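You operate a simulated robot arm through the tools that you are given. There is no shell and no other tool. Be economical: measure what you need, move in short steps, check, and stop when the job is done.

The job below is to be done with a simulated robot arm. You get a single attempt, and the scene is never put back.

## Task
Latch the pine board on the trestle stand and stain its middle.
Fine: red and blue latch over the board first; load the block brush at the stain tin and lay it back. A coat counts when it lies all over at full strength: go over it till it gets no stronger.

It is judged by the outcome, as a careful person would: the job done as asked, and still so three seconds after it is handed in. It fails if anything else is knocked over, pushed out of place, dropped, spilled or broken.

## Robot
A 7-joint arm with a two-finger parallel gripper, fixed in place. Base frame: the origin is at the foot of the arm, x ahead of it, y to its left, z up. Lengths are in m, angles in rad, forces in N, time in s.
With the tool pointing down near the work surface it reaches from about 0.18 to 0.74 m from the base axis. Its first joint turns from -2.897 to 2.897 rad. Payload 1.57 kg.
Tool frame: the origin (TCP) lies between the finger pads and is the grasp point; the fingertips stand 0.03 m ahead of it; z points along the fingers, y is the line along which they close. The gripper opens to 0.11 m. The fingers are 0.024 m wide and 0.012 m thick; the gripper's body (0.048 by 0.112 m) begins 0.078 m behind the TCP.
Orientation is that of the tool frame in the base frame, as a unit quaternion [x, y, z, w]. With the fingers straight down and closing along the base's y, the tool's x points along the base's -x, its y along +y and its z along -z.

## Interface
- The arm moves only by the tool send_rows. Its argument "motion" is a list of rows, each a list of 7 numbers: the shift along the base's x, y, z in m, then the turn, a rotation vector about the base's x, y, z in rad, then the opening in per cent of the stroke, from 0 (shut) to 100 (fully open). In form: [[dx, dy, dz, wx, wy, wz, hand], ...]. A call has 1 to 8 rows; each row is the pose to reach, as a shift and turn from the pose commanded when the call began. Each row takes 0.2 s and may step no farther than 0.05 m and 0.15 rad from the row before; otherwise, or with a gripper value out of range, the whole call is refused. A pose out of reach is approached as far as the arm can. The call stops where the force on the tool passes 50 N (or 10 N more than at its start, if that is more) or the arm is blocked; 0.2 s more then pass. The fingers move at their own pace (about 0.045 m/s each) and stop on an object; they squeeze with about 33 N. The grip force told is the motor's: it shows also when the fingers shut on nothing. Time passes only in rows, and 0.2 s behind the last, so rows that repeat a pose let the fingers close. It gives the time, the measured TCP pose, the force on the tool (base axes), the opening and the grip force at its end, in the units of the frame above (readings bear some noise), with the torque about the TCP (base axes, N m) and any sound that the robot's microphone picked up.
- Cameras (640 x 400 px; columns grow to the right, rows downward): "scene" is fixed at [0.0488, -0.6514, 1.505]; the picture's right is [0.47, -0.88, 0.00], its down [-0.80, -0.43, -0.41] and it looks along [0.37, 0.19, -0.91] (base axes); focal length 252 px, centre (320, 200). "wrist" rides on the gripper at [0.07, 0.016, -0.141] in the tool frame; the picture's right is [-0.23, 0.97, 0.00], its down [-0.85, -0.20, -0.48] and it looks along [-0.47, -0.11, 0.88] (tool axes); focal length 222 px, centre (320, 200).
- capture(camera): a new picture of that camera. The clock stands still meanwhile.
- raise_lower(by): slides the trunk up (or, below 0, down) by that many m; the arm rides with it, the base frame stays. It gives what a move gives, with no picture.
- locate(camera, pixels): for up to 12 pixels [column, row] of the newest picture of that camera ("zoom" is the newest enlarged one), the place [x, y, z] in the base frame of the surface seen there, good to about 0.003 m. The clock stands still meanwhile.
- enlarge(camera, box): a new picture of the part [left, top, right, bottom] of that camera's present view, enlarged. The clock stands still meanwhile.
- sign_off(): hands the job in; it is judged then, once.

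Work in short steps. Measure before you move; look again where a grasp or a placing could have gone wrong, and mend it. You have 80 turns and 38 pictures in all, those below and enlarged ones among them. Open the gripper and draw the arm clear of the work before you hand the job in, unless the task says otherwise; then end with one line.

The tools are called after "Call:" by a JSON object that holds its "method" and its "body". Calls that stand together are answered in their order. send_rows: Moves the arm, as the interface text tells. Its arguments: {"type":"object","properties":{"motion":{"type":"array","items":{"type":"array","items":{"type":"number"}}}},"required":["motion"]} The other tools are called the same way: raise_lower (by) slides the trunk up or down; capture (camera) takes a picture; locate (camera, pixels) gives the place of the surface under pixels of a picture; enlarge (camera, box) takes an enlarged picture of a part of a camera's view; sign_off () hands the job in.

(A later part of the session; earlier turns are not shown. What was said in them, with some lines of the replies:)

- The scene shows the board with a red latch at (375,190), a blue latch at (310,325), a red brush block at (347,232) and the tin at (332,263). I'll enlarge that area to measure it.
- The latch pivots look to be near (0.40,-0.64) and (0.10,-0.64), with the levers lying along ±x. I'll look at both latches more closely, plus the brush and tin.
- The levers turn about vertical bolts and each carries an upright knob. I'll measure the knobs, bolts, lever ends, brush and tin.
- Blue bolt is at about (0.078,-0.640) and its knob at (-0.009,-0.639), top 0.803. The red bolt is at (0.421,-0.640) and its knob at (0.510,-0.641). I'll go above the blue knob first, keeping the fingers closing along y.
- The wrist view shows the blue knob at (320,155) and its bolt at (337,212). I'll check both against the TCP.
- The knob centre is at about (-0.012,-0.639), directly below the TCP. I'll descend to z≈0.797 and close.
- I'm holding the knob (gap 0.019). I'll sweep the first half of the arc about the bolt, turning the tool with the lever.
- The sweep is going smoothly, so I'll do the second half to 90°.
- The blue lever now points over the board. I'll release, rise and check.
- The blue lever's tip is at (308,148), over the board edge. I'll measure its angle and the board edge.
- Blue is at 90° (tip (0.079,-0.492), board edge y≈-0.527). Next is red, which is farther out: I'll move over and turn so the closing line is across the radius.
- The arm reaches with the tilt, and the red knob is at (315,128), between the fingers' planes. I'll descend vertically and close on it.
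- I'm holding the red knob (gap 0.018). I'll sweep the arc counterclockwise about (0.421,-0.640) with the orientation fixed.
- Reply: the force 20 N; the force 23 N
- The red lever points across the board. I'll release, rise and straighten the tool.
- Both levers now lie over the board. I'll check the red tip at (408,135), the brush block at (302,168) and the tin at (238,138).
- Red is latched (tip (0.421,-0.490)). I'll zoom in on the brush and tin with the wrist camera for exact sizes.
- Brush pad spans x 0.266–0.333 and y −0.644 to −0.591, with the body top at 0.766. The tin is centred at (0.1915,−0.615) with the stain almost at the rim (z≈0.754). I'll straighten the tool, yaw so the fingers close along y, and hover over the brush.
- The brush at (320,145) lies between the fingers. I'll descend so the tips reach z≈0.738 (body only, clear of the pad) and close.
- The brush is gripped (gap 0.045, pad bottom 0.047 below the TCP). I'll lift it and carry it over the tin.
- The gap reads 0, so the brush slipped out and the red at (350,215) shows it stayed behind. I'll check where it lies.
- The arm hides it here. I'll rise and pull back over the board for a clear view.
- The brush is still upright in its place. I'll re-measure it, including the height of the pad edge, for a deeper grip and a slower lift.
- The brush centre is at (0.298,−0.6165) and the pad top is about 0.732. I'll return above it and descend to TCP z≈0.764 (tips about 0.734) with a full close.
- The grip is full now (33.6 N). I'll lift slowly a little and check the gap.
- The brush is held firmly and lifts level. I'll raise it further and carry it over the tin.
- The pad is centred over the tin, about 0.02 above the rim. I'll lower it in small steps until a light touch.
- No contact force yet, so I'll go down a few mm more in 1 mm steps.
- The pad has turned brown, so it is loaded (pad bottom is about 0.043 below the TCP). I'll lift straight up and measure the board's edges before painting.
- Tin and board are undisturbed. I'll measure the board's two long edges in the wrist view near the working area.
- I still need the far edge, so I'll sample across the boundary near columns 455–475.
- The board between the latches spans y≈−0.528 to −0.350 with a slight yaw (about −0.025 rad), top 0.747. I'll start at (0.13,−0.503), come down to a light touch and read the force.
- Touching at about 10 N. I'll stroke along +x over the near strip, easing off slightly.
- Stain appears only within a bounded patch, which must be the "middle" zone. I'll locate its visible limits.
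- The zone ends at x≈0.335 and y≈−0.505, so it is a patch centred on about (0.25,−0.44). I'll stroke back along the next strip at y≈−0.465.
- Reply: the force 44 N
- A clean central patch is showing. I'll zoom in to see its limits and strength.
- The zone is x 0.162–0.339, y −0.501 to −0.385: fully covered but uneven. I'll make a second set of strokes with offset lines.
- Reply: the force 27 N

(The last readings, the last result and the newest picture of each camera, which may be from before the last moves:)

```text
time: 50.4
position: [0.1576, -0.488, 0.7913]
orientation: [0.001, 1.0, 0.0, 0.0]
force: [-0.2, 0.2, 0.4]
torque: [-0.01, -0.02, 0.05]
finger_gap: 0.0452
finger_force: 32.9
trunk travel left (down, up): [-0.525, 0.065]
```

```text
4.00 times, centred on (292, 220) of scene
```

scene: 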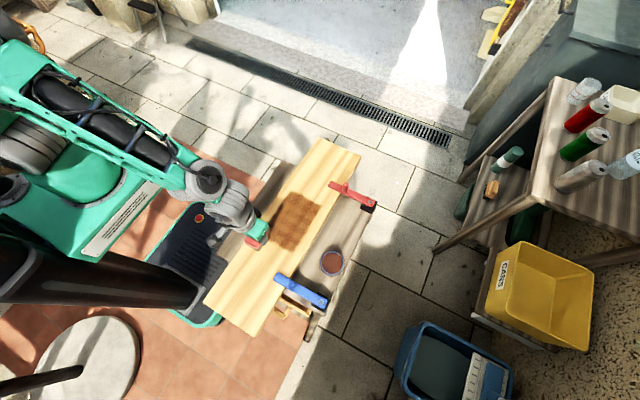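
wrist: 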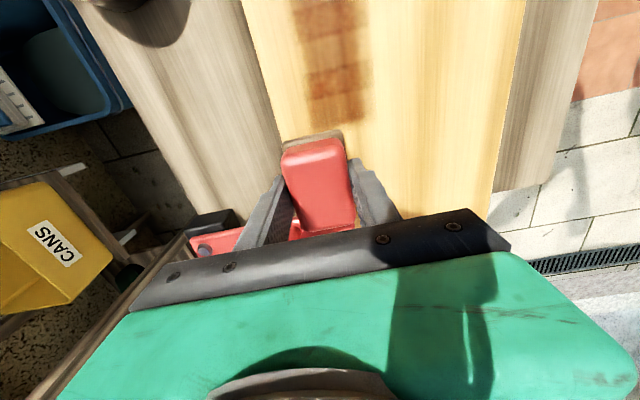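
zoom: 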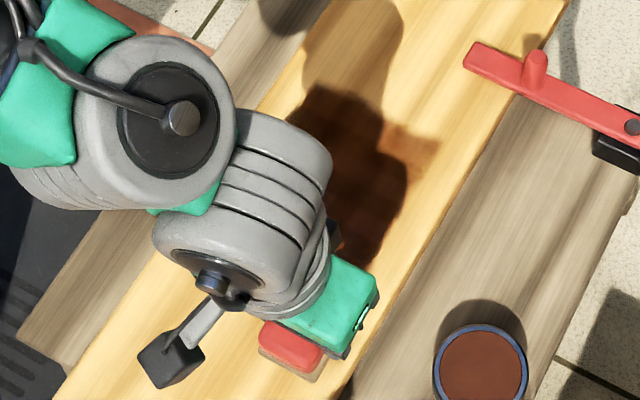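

Contact faded on the last strokes and the near-right corner is still paler. I'll lift, return over the tin and reload.

Call:
{"method": "send_rows", "body": {"motion": [[0, 0, 0.025, 0, 0, 0, 0], [0, 0, 0.05, 0, 0, 0, 0], [0.01, -0.03, 0.05, 0, 0, 0, 0], [0.02, -0.06, 0.05, 0, 0, 0, 0], [0.03, -0.095, 0.05, 0, 0, 0, 0], [0.037, -0.126, 0.05, 0, 0, 0, 0], [0.037, -0.126, 0.03, 0, 0, 0, 0], [0.037, -0.126, 0.012, 0, 0, 0, 0]]}}

Call:
{"method": "send_rows", "body": {"motion": [[0, 0, -0.005, 0, 0, 0, 0], [0, 0, -0.0065, 0, 0, 0, 0], [0, 0, -0.007, 0, 0, 0, 0], [0, 0, -0.0072, 0, 0, 0, 0]]}}

Call:
{"method": "enlarge", "body": {"camera": "wrist", "box": [240, 90, 400, 190]}}

Call:
{"method": "enlarge", "body": {"camera": "scene", "box": [232, 170, 352, 270]}}

```text
time: 52.2
position: [0.1929, -0.6148, 0.8017]
orientation: [0.0, 1.0, 0.0, 0.0]
force: [-0.4, 0.0, -0.5]
torque: [0.04, -0.02, -0.01]
finger_gap: 0.045
finger_force: 32.6
trunk travel left (down, up): [-0.525, 0.065]
```

```text
time: 53.2
position: [0.1926, -0.616, 0.7955]
orientation: [0.0, 1.0, 0.0, 0.0]
force: [0.1, 0.8, 9.7]
torque: [0.16, 0.06, 0.0]
finger_gap: 0.0453
finger_force: 33.3
trunk travel left (down, up): [-0.525, 0.065]
```

```text
4.00 times, centred on (320, 140) of wrist
```

zoom: 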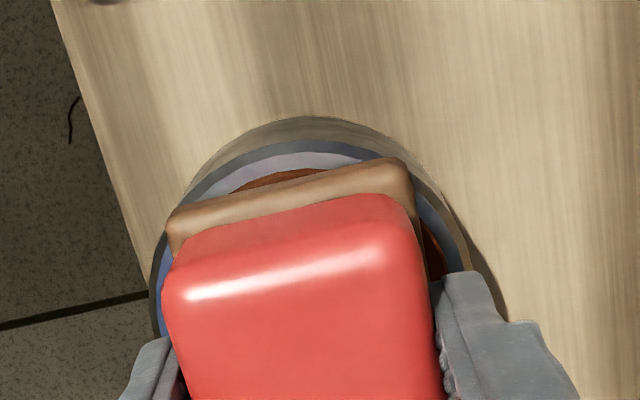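

```text
4.00 times, centred on (292, 220) of scene
```

zoom: 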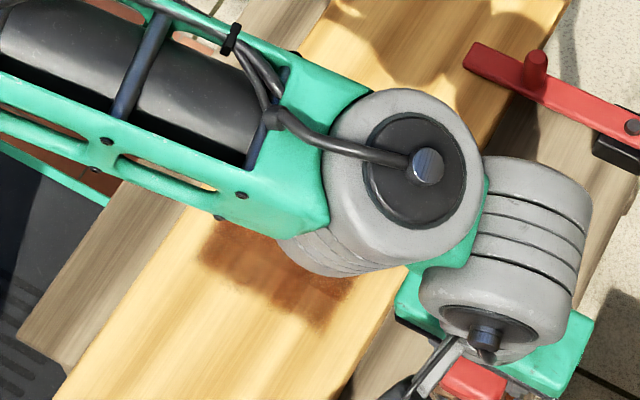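

Reloaded (9.7 N touch). I'll lift and go back to the start of the near strip, (0.155,−0.485).

Call:
{"method": "send_rows", "body": {"motion": [[0, 0, 0.01, 0, 0, 0, 0], [0, 0, 0.04, 0, 0, 0, 0], [-0.01, 0.03, 0.045, 0, 0, 0, 0], [-0.02, 0.07, 0.045, 0, 0, 0, 0], [-0.03, 0.11, 0.03, 0, 0, 0, 0], [-0.035, 0.13, 0.01, 0, 0, 0, 0], [-0.035, 0.13, -0.002, 0, 0, 0, 0], [-0.035, 0.13, -0.0056, 0, 0, 0, 0]]}}

Call:
{"method": "send_rows", "body": {"motion": [[0.02, 0, 0, 0, 0, 0, 0], [0.045, 0, 0, 0, 0, 0, 0], [0.07, 0, 0, 0, 0, 0, 0], [0.095, 0, 0, 0, 0, 0, 0], [0.12, 0, 0, 0, 0, 0, 0], [0.145, 0, 0, 0, 0, 0, 0], [0.17, 0, 0, 0, 0, 0, 0], [0.19, 0, 0, 0, 0, 0, 0]]}}

```text
time: 55.0
position: [0.1583, -0.4844, 0.7903]
orientation: [0.002, 1.0, -0.001, 0.0]
force: [-0.3, 2.2, 6.5]
torque: [0.13, -0.09, 0.05]
finger_gap: 0.045
finger_force: 33.1
trunk travel left (down, up): [-0.525, 0.065]
```

```text
time: 56.8
position: [0.3471, -0.4834, 0.7895]
orientation: [0.001, 1.0, -0.001, 0.001]
force: [-4.6, 0.0, 18.6]
torque: [0.03, 0.16, -0.05]
finger_gap: 0.045
finger_force: 33.3
trunk travel left (down, up): [-0.525, 0.065]
```

Good contact. I'll carry on with strips at y≈−0.458, −0.43 and −0.402, slightly slower.

Call:
{"method": "send_rows", "body": {"motion": [[0, 0.026, 0, 0, 0, 0, 0], [-0.027, 0.026, 0, 0, 0, 0, 0], [-0.054, 0.026, 0, 0, 0, 0, 0], [-0.081, 0.026, 0, 0, 0, 0, 0], [-0.108, 0.026, 0, 0, 0, 0, 0], [-0.135, 0.026, 0, 0, 0, 0, 0], [-0.162, 0.026, 0, 0, 0, 0, 0], [-0.19, 0.026, 0, 0, 0, 0, 0]]}}

Call:
{"method": "send_rows", "body": {"motion": [[0, 0.028, 0, 0, 0, 0, 0], [0.027, 0.028, 0, 0, 0, 0, 0], [0.054, 0.028, 0, 0, 0, 0, 0], [0.081, 0.028, 0, 0, 0, 0, 0], [0.108, 0.028, 0, 0, 0, 0, 0], [0.135, 0.028, 0, 0, 0, 0, 0], [0.162, 0.028, 0, 0, 0, 0, 0], [0.19, 0.028, 0, 0, 0, 0, 0]]}}

Call:
{"method": "send_rows", "body": {"motion": [[0, 0.028, 0, 0, 0, 0, 0], [-0.027, 0.028, 0, 0, 0, 0, 0], [-0.054, 0.028, 0, 0, 0, 0, 0], [-0.081, 0.028, 0, 0, 0, 0, 0], [-0.108, 0.028, 0, 0, 0, 0, 0], [-0.135, 0.028, 0, 0, 0, 0, 0], [-0.162, 0.028, 0, 0, 0, 0, 0], [-0.19, 0.028, 0, 0, 0, 0, 0]]}}

Call:
{"method": "send_rows", "body": {"motion": [[0, 0.012, -0.0003, 0, 0, 0, 0], [0.027, 0.012, -0.0003, 0, 0, 0, 0], [0.054, 0.012, -0.0003, 0, 0, 0, 0], [0.081, 0.012, -0.0003, 0, 0, 0, 0], [0.108, 0.012, -0.0003, 0, 0, 0, 0], [0.135, 0.012, -0.0003, 0, 0, 0, 0], [0.162, 0.012, -0.0003, 0, 0, 0, 0], [0.19, 0.012, -0.0003, 0, 0, 0, 0]]}}

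```text
time: 58.6
position: [0.1561, -0.4582, 0.7892]
orientation: [0.0, 1.0, -0.001, -0.001]
force: [2.9, 0.8, 20.6]
torque: [0.03, -0.37, 0.08]
finger_gap: 0.045
finger_force: 33.0
trunk travel left (down, up): [-0.525, 0.065]
```

```text
time: 60.4
position: [0.3477, -0.4295, 0.7905]
orientation: [0.0, 1.0, 0.0, 0.001]
force: [-1.7, 0.5, 14.4]
torque: [-0.04, 0.18, -0.05]
finger_gap: 0.0453
finger_force: 32.2
trunk travel left (down, up): [-0.525, 0.065]
```

```text
time: 62.2
position: [0.158, -0.404, 0.7898]
orientation: [0.001, 1.0, 0.0, 0.0]
force: [1.8, 1.0, 14.4]
torque: [0.0, -0.22, 0.11]
finger_gap: 0.0452
finger_force: 33.1
trunk travel left (down, up): [-0.525, 0.065]
```

```text
time: 64.0
position: [0.3486, -0.3916, 0.79]
orientation: [0.0, 1.0, -0.001, 0.0]
force: [-5.7, -1.6, 22.4]
torque: [0.02, 0.39, -0.08]
finger_gap: 0.045
finger_force: 33.2
trunk travel left (down, up): [-0.525, 0.065]
```

I'll do one more stroke back along y≈−0.417, then look at the patch from that end, where the arm leaves it visible.

Call:
{"method": "send_rows", "body": {"motion": [[0, -0.026, 0, 0, 0, 0, 0], [-0.027, -0.026, 0, 0, 0, 0, 0], [-0.054, -0.026, 0, 0, 0, 0, 0], [-0.081, -0.026, 0, 0, 0, 0, 0], [-0.108, -0.026, 0, 0, 0, 0, 0], [-0.135, -0.026, 0, 0, 0, 0, 0], [-0.162, -0.026, 0, 0, 0, 0, 0], [-0.19, -0.026, 0, 0, 0, 0, 0]]}}

Call:
{"method": "send_rows", "body": {"motion": [[0, 0, 0.02, 0, 0, 0, 0], [-0.02, 0.03, 0.04, 0, 0, 0, 0], [-0.04, 0.06, 0.04, 0, 0, 0, 0]]}}

Call:
{"method": "enlarge", "body": {"camera": "scene", "box": [252, 180, 332, 260]}}

```text
time: 65.8
position: [0.1589, -0.4168, 0.7892]
orientation: [0.0, 1.0, -0.002, 0.001]
force: [11.5, 1.5, 44.3]
torque: [0.36, -0.59, 0.01]
finger_gap: 0.0449
finger_force: 32.7
trunk travel left (down, up): [-0.525, 0.065]
```

```text
time: 66.6
position: [0.1165, -0.3568, 0.8291]
orientation: [0.001, 1.0, 0.001, 0.0]
force: [0.1, 0.5, -0.3]
torque: [-0.02, -0.02, 0.0]
finger_gap: 0.0453
finger_force: 32.5
trunk travel left (down, up): [-0.525, 0.065]
```

```text
5.00 times, centred on (292, 220) of scene
```

zoom: 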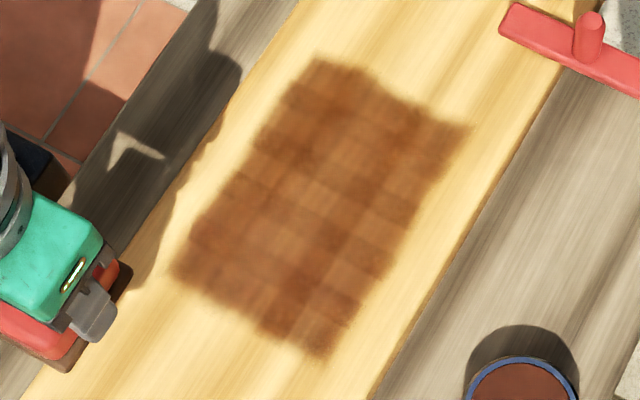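

The patch is darker but still patchy. I'll reload and make another full round with denser strips.

Call:
{"method": "send_rows", "body": {"motion": [[0.01, -0.035, 0.011, 0, 0, 0, 0], [0.02, -0.075, 0.011, 0, 0, 0, 0], [0.03, -0.115, 0.011, 0, 0, 0, 0], [0.045, -0.155, 0.011, 0, 0, 0, 0], [0.06, -0.195, 0.011, 0, 0, 0, 0], [0.07, -0.23, 0.011, 0, 0, 0, 0], [0.075, -0.258, 0.011, 0, 0, 0, 0], [0.075, -0.258, -0.02, 0, 0, 0, 0]]}}

Call:
{"method": "send_rows", "body": {"motion": [[0, 0, -0.01, 0, 0, 0, 0], [0, 0, -0.0135, 0, 0, 0, 0], [0, 0, -0.0141, 0, 0, 0, 0], [0, 0, -0.0141, 0, 0, 0, 0]]}}

Call:
{"method": "send_rows", "body": {"motion": [[0, 0, 0.01, 0, 0, 0, 0], [0, 0, 0.04, 0, 0, 0, 0], [-0.01, 0.03, 0.045, 0, 0, 0, 0], [-0.02, 0.07, 0.045, 0, 0, 0, 0], [-0.03, 0.105, 0.03, 0, 0, 0, 0], [-0.035, 0.124, 0.01, 0, 0, 0, 0], [-0.035, 0.124, -0.002, 0, 0, 0, 0], [-0.035, 0.124, -0.006, 0, 0, 0, 0]]}}

```text
time: 68.4
position: [0.1926, -0.6167, 0.8103]
orientation: [0.001, 1.0, 0.0, 0.0]
force: [0.6, 0.4, -0.1]
torque: [0.03, -0.03, -0.02]
finger_gap: 0.045
finger_force: 32.6
trunk travel left (down, up): [-0.525, 0.065]
```

```text
time: 69.4
position: [0.1942, -0.6154, 0.7966]
orientation: [0.0, 1.0, -0.002, 0.0]
force: [1.7, 0.6, 6.0]
torque: [0.09, 0.03, -0.02]
finger_gap: 0.0449
finger_force: 32.9
trunk travel left (down, up): [-0.525, 0.065]
```

```text
time: 71.2
position: [0.1579, -0.493, 0.7908]
orientation: [0.001, 1.0, 0.0, 0.0]
force: [-0.9, 2.5, 6.7]
torque: [0.12, -0.04, 0.01]
finger_gap: 0.045
finger_force: 32.4
trunk travel left (down, up): [-0.525, 0.065]
```

Reloaded and in contact at (0.158,−0.493). I'll do five strips, 24 mm apart.

Call:
{"method": "send_rows", "body": {"motion": [[0.02, 0, 0, 0, 0, 0, 0], [0.045, 0, 0, 0, 0, 0, 0], [0.07, 0, 0, 0, 0, 0, 0], [0.095, 0, 0, 0, 0, 0, 0], [0.12, 0, 0, 0, 0, 0, 0], [0.145, 0, 0, 0, 0, 0, 0], [0.17, 0, 0, 0, 0, 0, 0], [0.19, 0, 0, 0, 0, 0, 0]]}}

Call:
{"method": "send_rows", "body": {"motion": [[0, 0.024, 0, 0, 0, 0, 0], [-0.027, 0.024, 0, 0, 0, 0, 0], [-0.054, 0.024, 0, 0, 0, 0, 0], [-0.081, 0.024, 0, 0, 0, 0, 0], [-0.108, 0.024, 0, 0, 0, 0, 0], [-0.135, 0.024, 0, 0, 0, 0, 0], [-0.162, 0.024, 0, 0, 0, 0, 0], [-0.19, 0.024, 0, 0, 0, 0, 0]]}}

Call:
{"method": "send_rows", "body": {"motion": [[0, 0.024, 0, 0, 0, 0, 0], [0.027, 0.024, 0, 0, 0, 0, 0], [0.054, 0.024, 0, 0, 0, 0, 0], [0.081, 0.024, 0, 0, 0, 0, 0], [0.108, 0.024, 0, 0, 0, 0, 0], [0.135, 0.024, 0, 0, 0, 0, 0], [0.162, 0.024, 0, 0, 0, 0, 0], [0.19, 0.024, 0, 0, 0, 0, 0]]}}

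Call:
{"method": "send_rows", "body": {"motion": [[0, 0.024, 0, 0, 0, 0, 0], [-0.027, 0.024, 0, 0, 0, 0, 0], [-0.054, 0.024, 0, 0, 0, 0, 0], [-0.081, 0.024, 0, 0, 0, 0, 0], [-0.108, 0.024, 0, 0, 0, 0, 0], [-0.135, 0.024, 0, 0, 0, 0, 0], [-0.162, 0.024, 0, 0, 0, 0, 0], [-0.19, 0.024, 0, 0, 0, 0, 0]]}}

Call:
{"method": "send_rows", "body": {"motion": [[0, 0.024, 0, 0, 0, 0, 0], [0.027, 0.024, 0, 0, 0, 0, 0], [0.054, 0.024, 0, 0, 0, 0, 0], [0.081, 0.024, 0, 0, 0, 0, 0], [0.108, 0.024, 0, 0, 0, 0, 0], [0.135, 0.024, 0, 0, 0, 0, 0], [0.162, 0.024, 0, 0, 0, 0, 0], [0.19, 0.024, 0, 0, 0, 0, 0]]}}

Call:
{"method": "send_rows", "body": {"motion": [[0, 0.01, 0, 0, 0, 0, 0], [-0.027, 0.01, 0, 0, 0, 0, 0], [-0.054, 0.01, 0, 0, 0, 0, 0], [-0.081, 0.01, 0, 0, 0, 0, 0], [-0.108, 0.01, 0, 0, 0, 0, 0], [-0.135, 0.01, 0, 0, 0, 0, 0], [-0.162, 0.01, 0, 0, 0, 0, 0], [-0.19, 0.01, 0, 0, 0, 0, 0]]}}

Call:
{"method": "send_rows", "body": {"motion": [[0, 0, 0.02, 0, 0, 0, 0], [-0.02, 0.015, 0.04, 0, 0, 0, 0], [-0.04, 0.03, 0.04, 0, 0, 0, 0]]}}

Call:
{"method": "enlarge", "body": {"camera": "scene", "box": [252, 180, 332, 260]}}

```text
time: 73.0
position: [0.3485, -0.4912, 0.7907]
orientation: [0.001, 1.0, -0.001, 0.0]
force: [-2.6, -0.6, 11.2]
torque: [0.1, 0.26, -0.05]
finger_gap: 0.0449
finger_force: 32.7
trunk travel left (down, up): [-0.525, 0.065]
```

```text
time: 74.8
position: [0.1562, -0.4662, 0.7899]
orientation: [0.002, 1.0, 0.0, 0.0]
force: [1.3, 0.2, 15.4]
torque: [-0.09, -0.28, 0.13]
finger_gap: 0.0449
finger_force: 33.2
trunk travel left (down, up): [-0.525, 0.065]
```

```text
time: 76.6
position: [0.3475, -0.4421, 0.7901]
orientation: [0.0, 1.0, -0.001, 0.001]
force: [-2.6, -0.6, 18.4]
torque: [0.09, 0.42, -0.04]
finger_gap: 0.045
finger_force: 33.4
trunk travel left (down, up): [-0.525, 0.065]
```

```text
time: 78.4
position: [0.1571, -0.4182, 0.7906]
orientation: [0.001, 1.0, 0.0, 0.0]
force: [3.0, 0.7, 21.0]
torque: [0.04, -0.34, 0.07]
finger_gap: 0.0452
finger_force: 33.0
trunk travel left (down, up): [-0.525, 0.065]
```

```text
time: 80.2
position: [0.3475, -0.3945, 0.7893]
orientation: [0.001, 1.0, 0.0, 0.002]
force: [-8.0, 0.2, 28.7]
torque: [0.1, 0.62, -0.04]
finger_gap: 0.045
finger_force: 33.0
trunk travel left (down, up): [-0.525, 0.065]
```

```text
time: 82.0
position: [0.1561, -0.3844, 0.7901]
orientation: [0.002, 1.0, 0.0, 0.0]
force: [5.7, 0.2, 27.1]
torque: [-0.13, -0.64, 0.0]
finger_gap: 0.045
finger_force: 33.1
trunk travel left (down, up): [-0.525, 0.065]
```

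```text
time: 82.8
position: [0.1169, -0.3533, 0.8302]
orientation: [0.001, 1.0, 0.001, 0.0]
force: [0.1, -0.1, -1.0]
torque: [0.03, -0.01, 0.0]
finger_gap: 0.045
finger_force: 32.8
trunk travel left (down, up): [-0.525, 0.065]
```

```text
5.00 times, centred on (292, 220) of scene
```

zoom: 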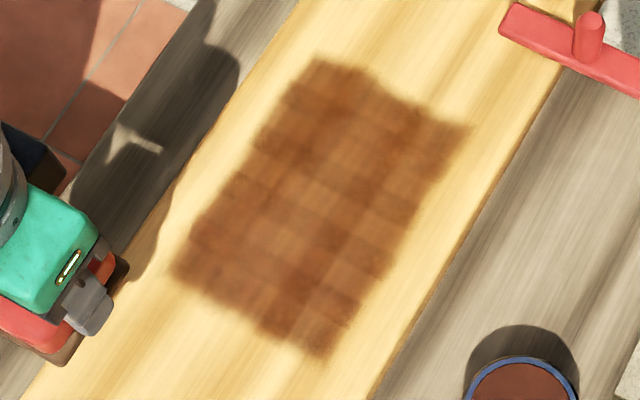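

It looks almost the same as before, so it's close to saturated. For certainty I'll reload and cross-stroke along y, then compare.

Call:
{"method": "send_rows", "body": {"motion": [[0.01, -0.035, 0.011, 0, 0, 0, 0], [0.02, -0.075, 0.011, 0, 0, 0, 0], [0.03, -0.115, 0.011, 0, 0, 0, 0], [0.045, -0.155, 0.011, 0, 0, 0, 0], [0.06, -0.195, 0.011, 0, 0, 0, 0], [0.07, -0.23, 0.011, 0, 0, 0, 0], [0.075, -0.26, 0.011, 0, 0, 0, 0], [0.075, -0.26, -0.02, 0, 0, 0, 0]]}}

Call:
{"method": "send_rows", "body": {"motion": [[0, 0, -0.01, 0, 0, 0, 0], [0, 0, -0.0135, 0, 0, 0, 0], [0, 0, -0.0141, 0, 0, 0, 0], [0, 0, -0.0141, 0, 0, 0, 0]]}}

Call:
{"method": "send_rows", "body": {"motion": [[0, 0, 0.01, 0, 0, 0, 0], [0, 0, 0.04, 0, 0, 0, 0], [0.03, 0.03, 0.045, 0, 0, 0, 0], [0.06, 0.065, 0.045, 0, 0, 0, 0], [0.09, 0.1, 0.03, 0, 0, 0, 0], [0.12, 0.12, 0.01, 0, 0, 0, 0], [0.132, 0.12, -0.002, 0, 0, 0, 0], [0.132, 0.12, -0.006, 0, 0, 0, 0]]}}

```text
time: 84.6
position: [0.1915, -0.6162, 0.8102]
orientation: [0.001, 1.0, 0.0, 0.001]
force: [-0.7, -0.7, -0.1]
torque: [-0.02, -0.02, -0.03]
finger_gap: 0.0451
finger_force: 33.1
trunk travel left (down, up): [-0.525, 0.065]
```

```text
time: 85.6
position: [0.193, -0.6146, 0.7962]
orientation: [0.001, 1.0, -0.002, 0.001]
force: [-0.4, 1.2, 12.2]
torque: [0.21, 0.07, 0.02]
finger_gap: 0.0452
finger_force: 33.2
trunk travel left (down, up): [-0.525, 0.065]
```

```text
time: 87.4
position: [0.3257, -0.4943, 0.7905]
orientation: [0.0, 1.0, -0.001, 0.001]
force: [-1.6, 3.0, 10.4]
torque: [0.26, 0.14, -0.01]
finger_gap: 0.0449
finger_force: 32.9
trunk travel left (down, up): [-0.525, 0.065]
```

In contact at the near-right corner. I'll do cross-strokes along y, stepping −x.

Call:
{"method": "send_rows", "body": {"motion": [[0, 0.028, 0, 0, 0, 0, 0], [0, 0.056, 0, 0, 0, 0, 0], [0, 0.084, 0, 0, 0, 0, 0], [0, 0.11, 0, 0, 0, 0, 0], [-0.03, 0.108, 0, 0, 0, 0, 0], [-0.03, 0.075, 0, 0, 0, 0, 0], [-0.03, 0.04, 0, 0, 0, 0, 0], [-0.03, 0, 0, 0, 0, 0, 0]]}}

Call:
{"method": "send_rows", "body": {"motion": [[-0.03, 0, 0, 0, 0, 0, 0], [-0.03, 0.037, 0, 0, 0, 0, 0], [-0.03, 0.074, 0, 0, 0, 0, 0], [-0.03, 0.11, 0, 0, 0, 0, 0], [-0.06, 0.108, 0, 0, 0, 0, 0], [-0.06, 0.075, 0, 0, 0, 0, 0], [-0.06, 0.04, 0, 0, 0, 0, 0], [-0.06, 0, 0, 0, 0, 0, 0]]}}

Call:
{"method": "send_rows", "body": {"motion": [[-0.03, 0, 0, 0, 0, 0, 0], [-0.03, 0.037, 0, 0, 0, 0, 0], [-0.03, 0.074, 0, 0, 0, 0, 0], [-0.03, 0.11, 0, 0, 0, 0, 0], [-0.06, 0.108, 0, 0, 0, 0, 0], [-0.06, 0.075, 0, 0, 0, 0, 0], [-0.06, 0.04, 0, 0, 0, 0, 0], [-0.06, 0, 0, 0, 0, 0, 0]]}}

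Call:
{"method": "send_rows", "body": {"motion": [[0.03, 0.025, 0, 0, 0, 0, 0], [0.06, 0.05, 0, 0, 0, 0, 0], [0.09, 0.05, 0, 0, 0, 0, 0], [0.12, 0.05, 0, 0, 0, 0, 0], [0.12, 0.08, 0, 0, 0, 0, 0], [0.08, 0.08, 0, 0, 0, 0, 0], [0.04, 0.08, 0, 0, 0, 0, 0], [0.0, 0.08, 0, 0, 0, 0, 0]]}}

Call:
{"method": "send_rows", "body": {"motion": [[0, 0, 0.02, 0, 0, 0, 0], [-0.02, 0.03, 0.04, 0, 0, 0, 0], [-0.05, 0.06, 0.04, 0, 0, 0, 0]]}}

Call:
{"method": "enlarge", "body": {"camera": "scene", "box": [252, 180, 332, 260]}}

```text
time: 89.2
position: [0.2939, -0.4924, 0.7892]
orientation: [0.001, 1.0, -0.002, 0.0]
force: [1.0, 5.2, 24.6]
torque: [0.41, -0.1, 0.04]
finger_gap: 0.0451
finger_force: 33.6
trunk travel left (down, up): [-0.525, 0.065]
```

```text
time: 91.0
position: [0.2345, -0.494, 0.7904]
orientation: [0.001, 1.0, -0.001, 0.0]
force: [-0.4, 0.8, 12.6]
torque: [0.22, 0.11, 0.03]
finger_gap: 0.0454
finger_force: 33.0
trunk travel left (down, up): [-0.525, 0.065]
```

```text
time: 92.8
position: [0.1735, -0.4936, 0.7903]
orientation: [0.002, 1.0, -0.002, 0.001]
force: [0.8, 3.8, 22.3]
torque: [0.42, 0.0, 0.02]
finger_gap: 0.0448
finger_force: 33.2
trunk travel left (down, up): [-0.525, 0.065]
```

```text
time: 94.6
position: [0.1745, -0.4145, 0.7894]
orientation: [0.001, 1.0, -0.002, 0.0]
force: [2.9, -1.2, 30.5]
torque: [-0.02, -0.49, 0.0]
finger_gap: 0.0453
finger_force: 33.0
trunk travel left (down, up): [-0.525, 0.065]
```

```text
time: 95.4
position: [0.1256, -0.3536, 0.8287]
orientation: [0.001, 1.0, 0.001, 0.0]
force: [0.2, -0.2, -1.6]
torque: [0.01, -0.02, 0.01]
finger_gap: 0.0451
finger_force: 33.2
trunk travel left (down, up): [-0.525, 0.065]
```

```text
5.00 times, centred on (292, 220) of scene
```

zoom: 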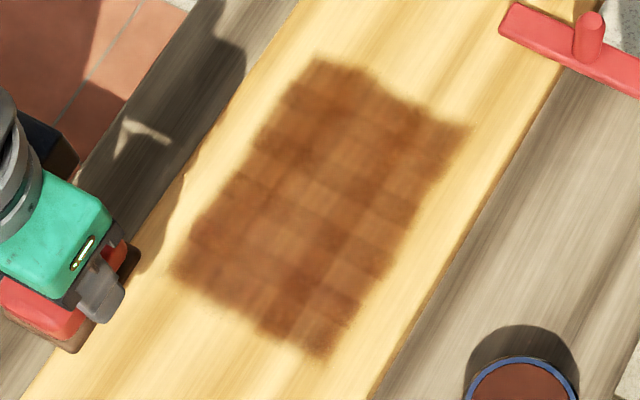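

No change since the last round: the coat is at full strength, and what varies is wood grain. Now I'll carry the brush back to its original spot, moving in x over the board first, then in y.

Call:
{"method": "send_rows", "body": {"motion": [[0.045, 0, 0.015, 0, 0, 0, 0], [0.09, 0, 0.015, 0, 0, 0, 0], [0.135, -0.02, 0.015, 0, 0, 0, 0], [0.165, -0.055, 0.015, 0, 0, 0, 0], [0.175, -0.1, 0.015, 0, 0, 0, 0], [0.175, -0.145, 0.015, 0, 0, 0, 0], [0.175, -0.19, 0.015, 0, 0, 0, 0], [0.175, -0.235, 0.015, 0, 0, 0, 0]]}}

Call:
{"method": "send_rows", "body": {"motion": [[0, -0.026, 0, 0, 0, 0, 0], [0, -0.026, -0.035, 0, 0, 0, 0], [0, -0.026, -0.065, 0, 0, 0, 0], [0, -0.026, -0.073, 0, 0, 0, 0], [0, -0.026, -0.077, 0, 0, 0, 0], [0, -0.026, -0.079, 0, 0, 0, 0], [0, -0.026, -0.08, 0, 0, 0, 0]]}}

```text
time: 97.2
position: [0.3021, -0.592, 0.8433]
orientation: [0.001, 1.0, 0.001, 0.0]
force: [-0.6, -0.6, -0.3]
torque: [0.02, 0.03, 0.02]
finger_gap: 0.045
finger_force: 33.7
trunk travel left (down, up): [-0.525, 0.065]
```

```text
time: 98.8
position: [0.2996, -0.6175, 0.7648]
orientation: [0.001, 1.0, 0.0, 0.0]
force: [-0.6, -0.8, -0.7]
torque: [0.01, -0.03, 0.0]
finger_gap: 0.045
finger_force: 32.8
trunk travel left (down, up): [-0.525, 0.065]
```

There's no contact yet, so I'll go down 1 mm more and then release gently.

Call:
{"method": "send_rows", "body": {"motion": [[0, 0, -0.0006, 0, 0, 0, 0], [0, 0, -0.0012, 0, 0, 0, 0]]}}

```text
time: 99.4
position: [0.2999, -0.6165, 0.7626]
orientation: [0.0, 1.0, 0.0, 0.0]
force: [-0.3, 0.3, -0.4]
torque: [0.02, 0.02, 0.02]
finger_gap: 0.0452
finger_force: 33.1
trunk travel left (down, up): [-0.525, 0.065]
```

Call:
{"method": "send_rows", "body": {"motion": [[0, 0, -0.0007, 0, 0, 0, 0], [0, 0, -0.0014, 0, 0, 0, 0]]}}

```text
time: 100.0
position: [0.3, -0.6159, 0.7615]
orientation: [0.001, 1.0, 0.0, 0.0]
force: [0.3, 0.0, 2.2]
torque: [0.05, -0.05, 0.0]
finger_gap: 0.0449
finger_force: 33.3
trunk travel left (down, up): [-0.525, 0.065]
```

Touching at 2.2 N. I'll open, wait, rise straight up and then draw back.

Call:
{"method": "send_rows", "body": {"motion": [[0, 0, 0, 0, 0, 0, 50], [0, 0, 0, 0, 0, 0, 70], [0, 0, 0, 0, 0, 0, 75], [0, 0, 0, 0, 0, 0, 75], [0, 0, 0.03, 0, 0, 0, 75], [0, 0, 0.07, 0, 0, 0, 75], [0, 0, 0.115, 0, 0, 0, 75], [0, 0.02, 0.155, 0, 0, 0, 75]]}}

Call:
{"method": "send_rows", "body": {"motion": [[-0.03, 0.035, 0.02, 0, 0, 0, 75], [-0.06, 0.07, 0.04, 0, 0, 0, 75], [-0.09, 0.105, 0.06, 0, 0, 0, 75], [-0.12, 0.14, 0.08, 0, 0, 0, 75], [-0.13, 0.185, 0.09, 0, 0, 0, 75], [-0.13, 0.23, 0.09, 0, 0, 0, 75], [-0.13, 0.275, 0.09, 0, 0, 0, 75], [-0.13, 0.31, 0.09, 0, 0, 0, 75]]}}

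Call:
{"method": "enlarge", "body": {"camera": "scene", "box": [200, 140, 400, 340]}}

```text
time: 101.8
position: [0.2988, -0.594, 0.9174]
orientation: [0.001, 1.0, 0.0, 0.001]
force: [-0.2, -0.5, -0.3]
torque: [-0.03, 0.03, 0.0]
finger_gap: 0.0826
finger_force: 0.0
trunk travel left (down, up): [-0.525, 0.065]
```

```text
refused: row 1 steps farther than a row can; nothing moved
```

```text
2.00 times, centred on (300, 240) of scene
```

zoom: 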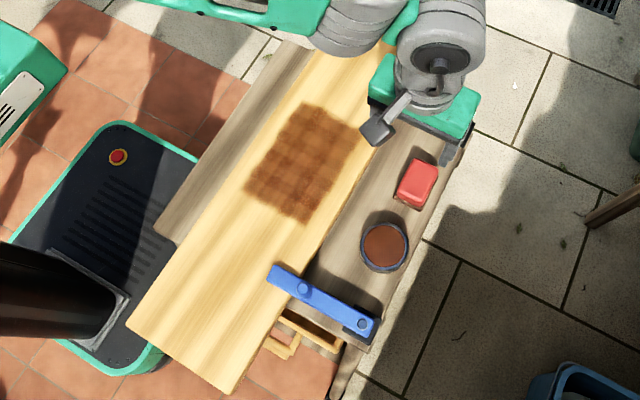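

The brush stands back in its place and tin and blue latch are fine. That last move was refused for oversize steps, so I'll draw the arm back with smaller ones.

Call:
{"method": "send_rows", "body": {"motion": [[-0.02, 0.03, 0.015, 0, 0, 0, 75], [-0.04, 0.06, 0.03, 0, 0, 0, 75], [-0.06, 0.09, 0.045, 0, 0, 0, 75], [-0.08, 0.12, 0.06, 0, 0, 0, 75], [-0.09, 0.155, 0.075, 0, 0, 0, 75], [-0.09, 0.195, 0.085, 0, 0, 0, 75], [-0.09, 0.235, 0.085, 0, 0, 0, 75], [-0.09, 0.27, 0.085, 0, 0, 0, 75]]}}

Call:
{"method": "enlarge", "body": {"camera": "scene", "box": [220, 130, 400, 330]}}

```text
time: 103.6
position: [0.2106, -0.3241, 1.0017]
orientation: [0.0, 1.0, 0.0, 0.0]
force: [-0.2, 0.2, 0.2]
torque: [-0.02, -0.03, -0.01]
finger_gap: 0.0825
finger_force: 0.0
trunk travel left (down, up): [-0.525, 0.065]
```

```text
2.00 times, centred on (310, 230) of scene
```

zoom: 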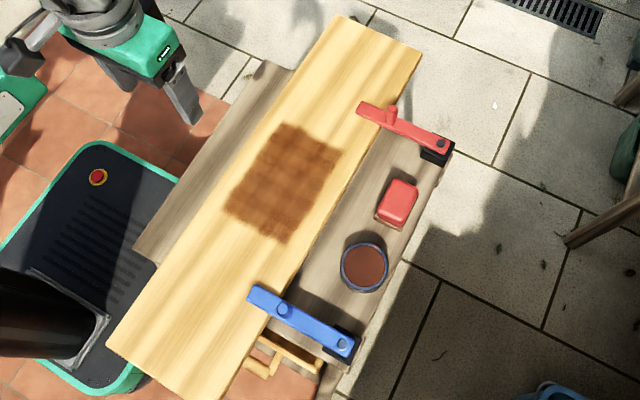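

Both latches lie over the board, the middle is evenly coated, the brush and tin are in place and the arm is clear with the gripper open. I'm handing it in.

Call:
{"method": "sign_off", "body": {}}

```text
The job is handed in.
```

The job is handed in: the red and blue latches are over the board, its middle is stained until further strokes made it no darker, and the block brush is back in its place. The brush slipped from the gripper on the first lift, but it stayed upright where it was and nothing was spilled.
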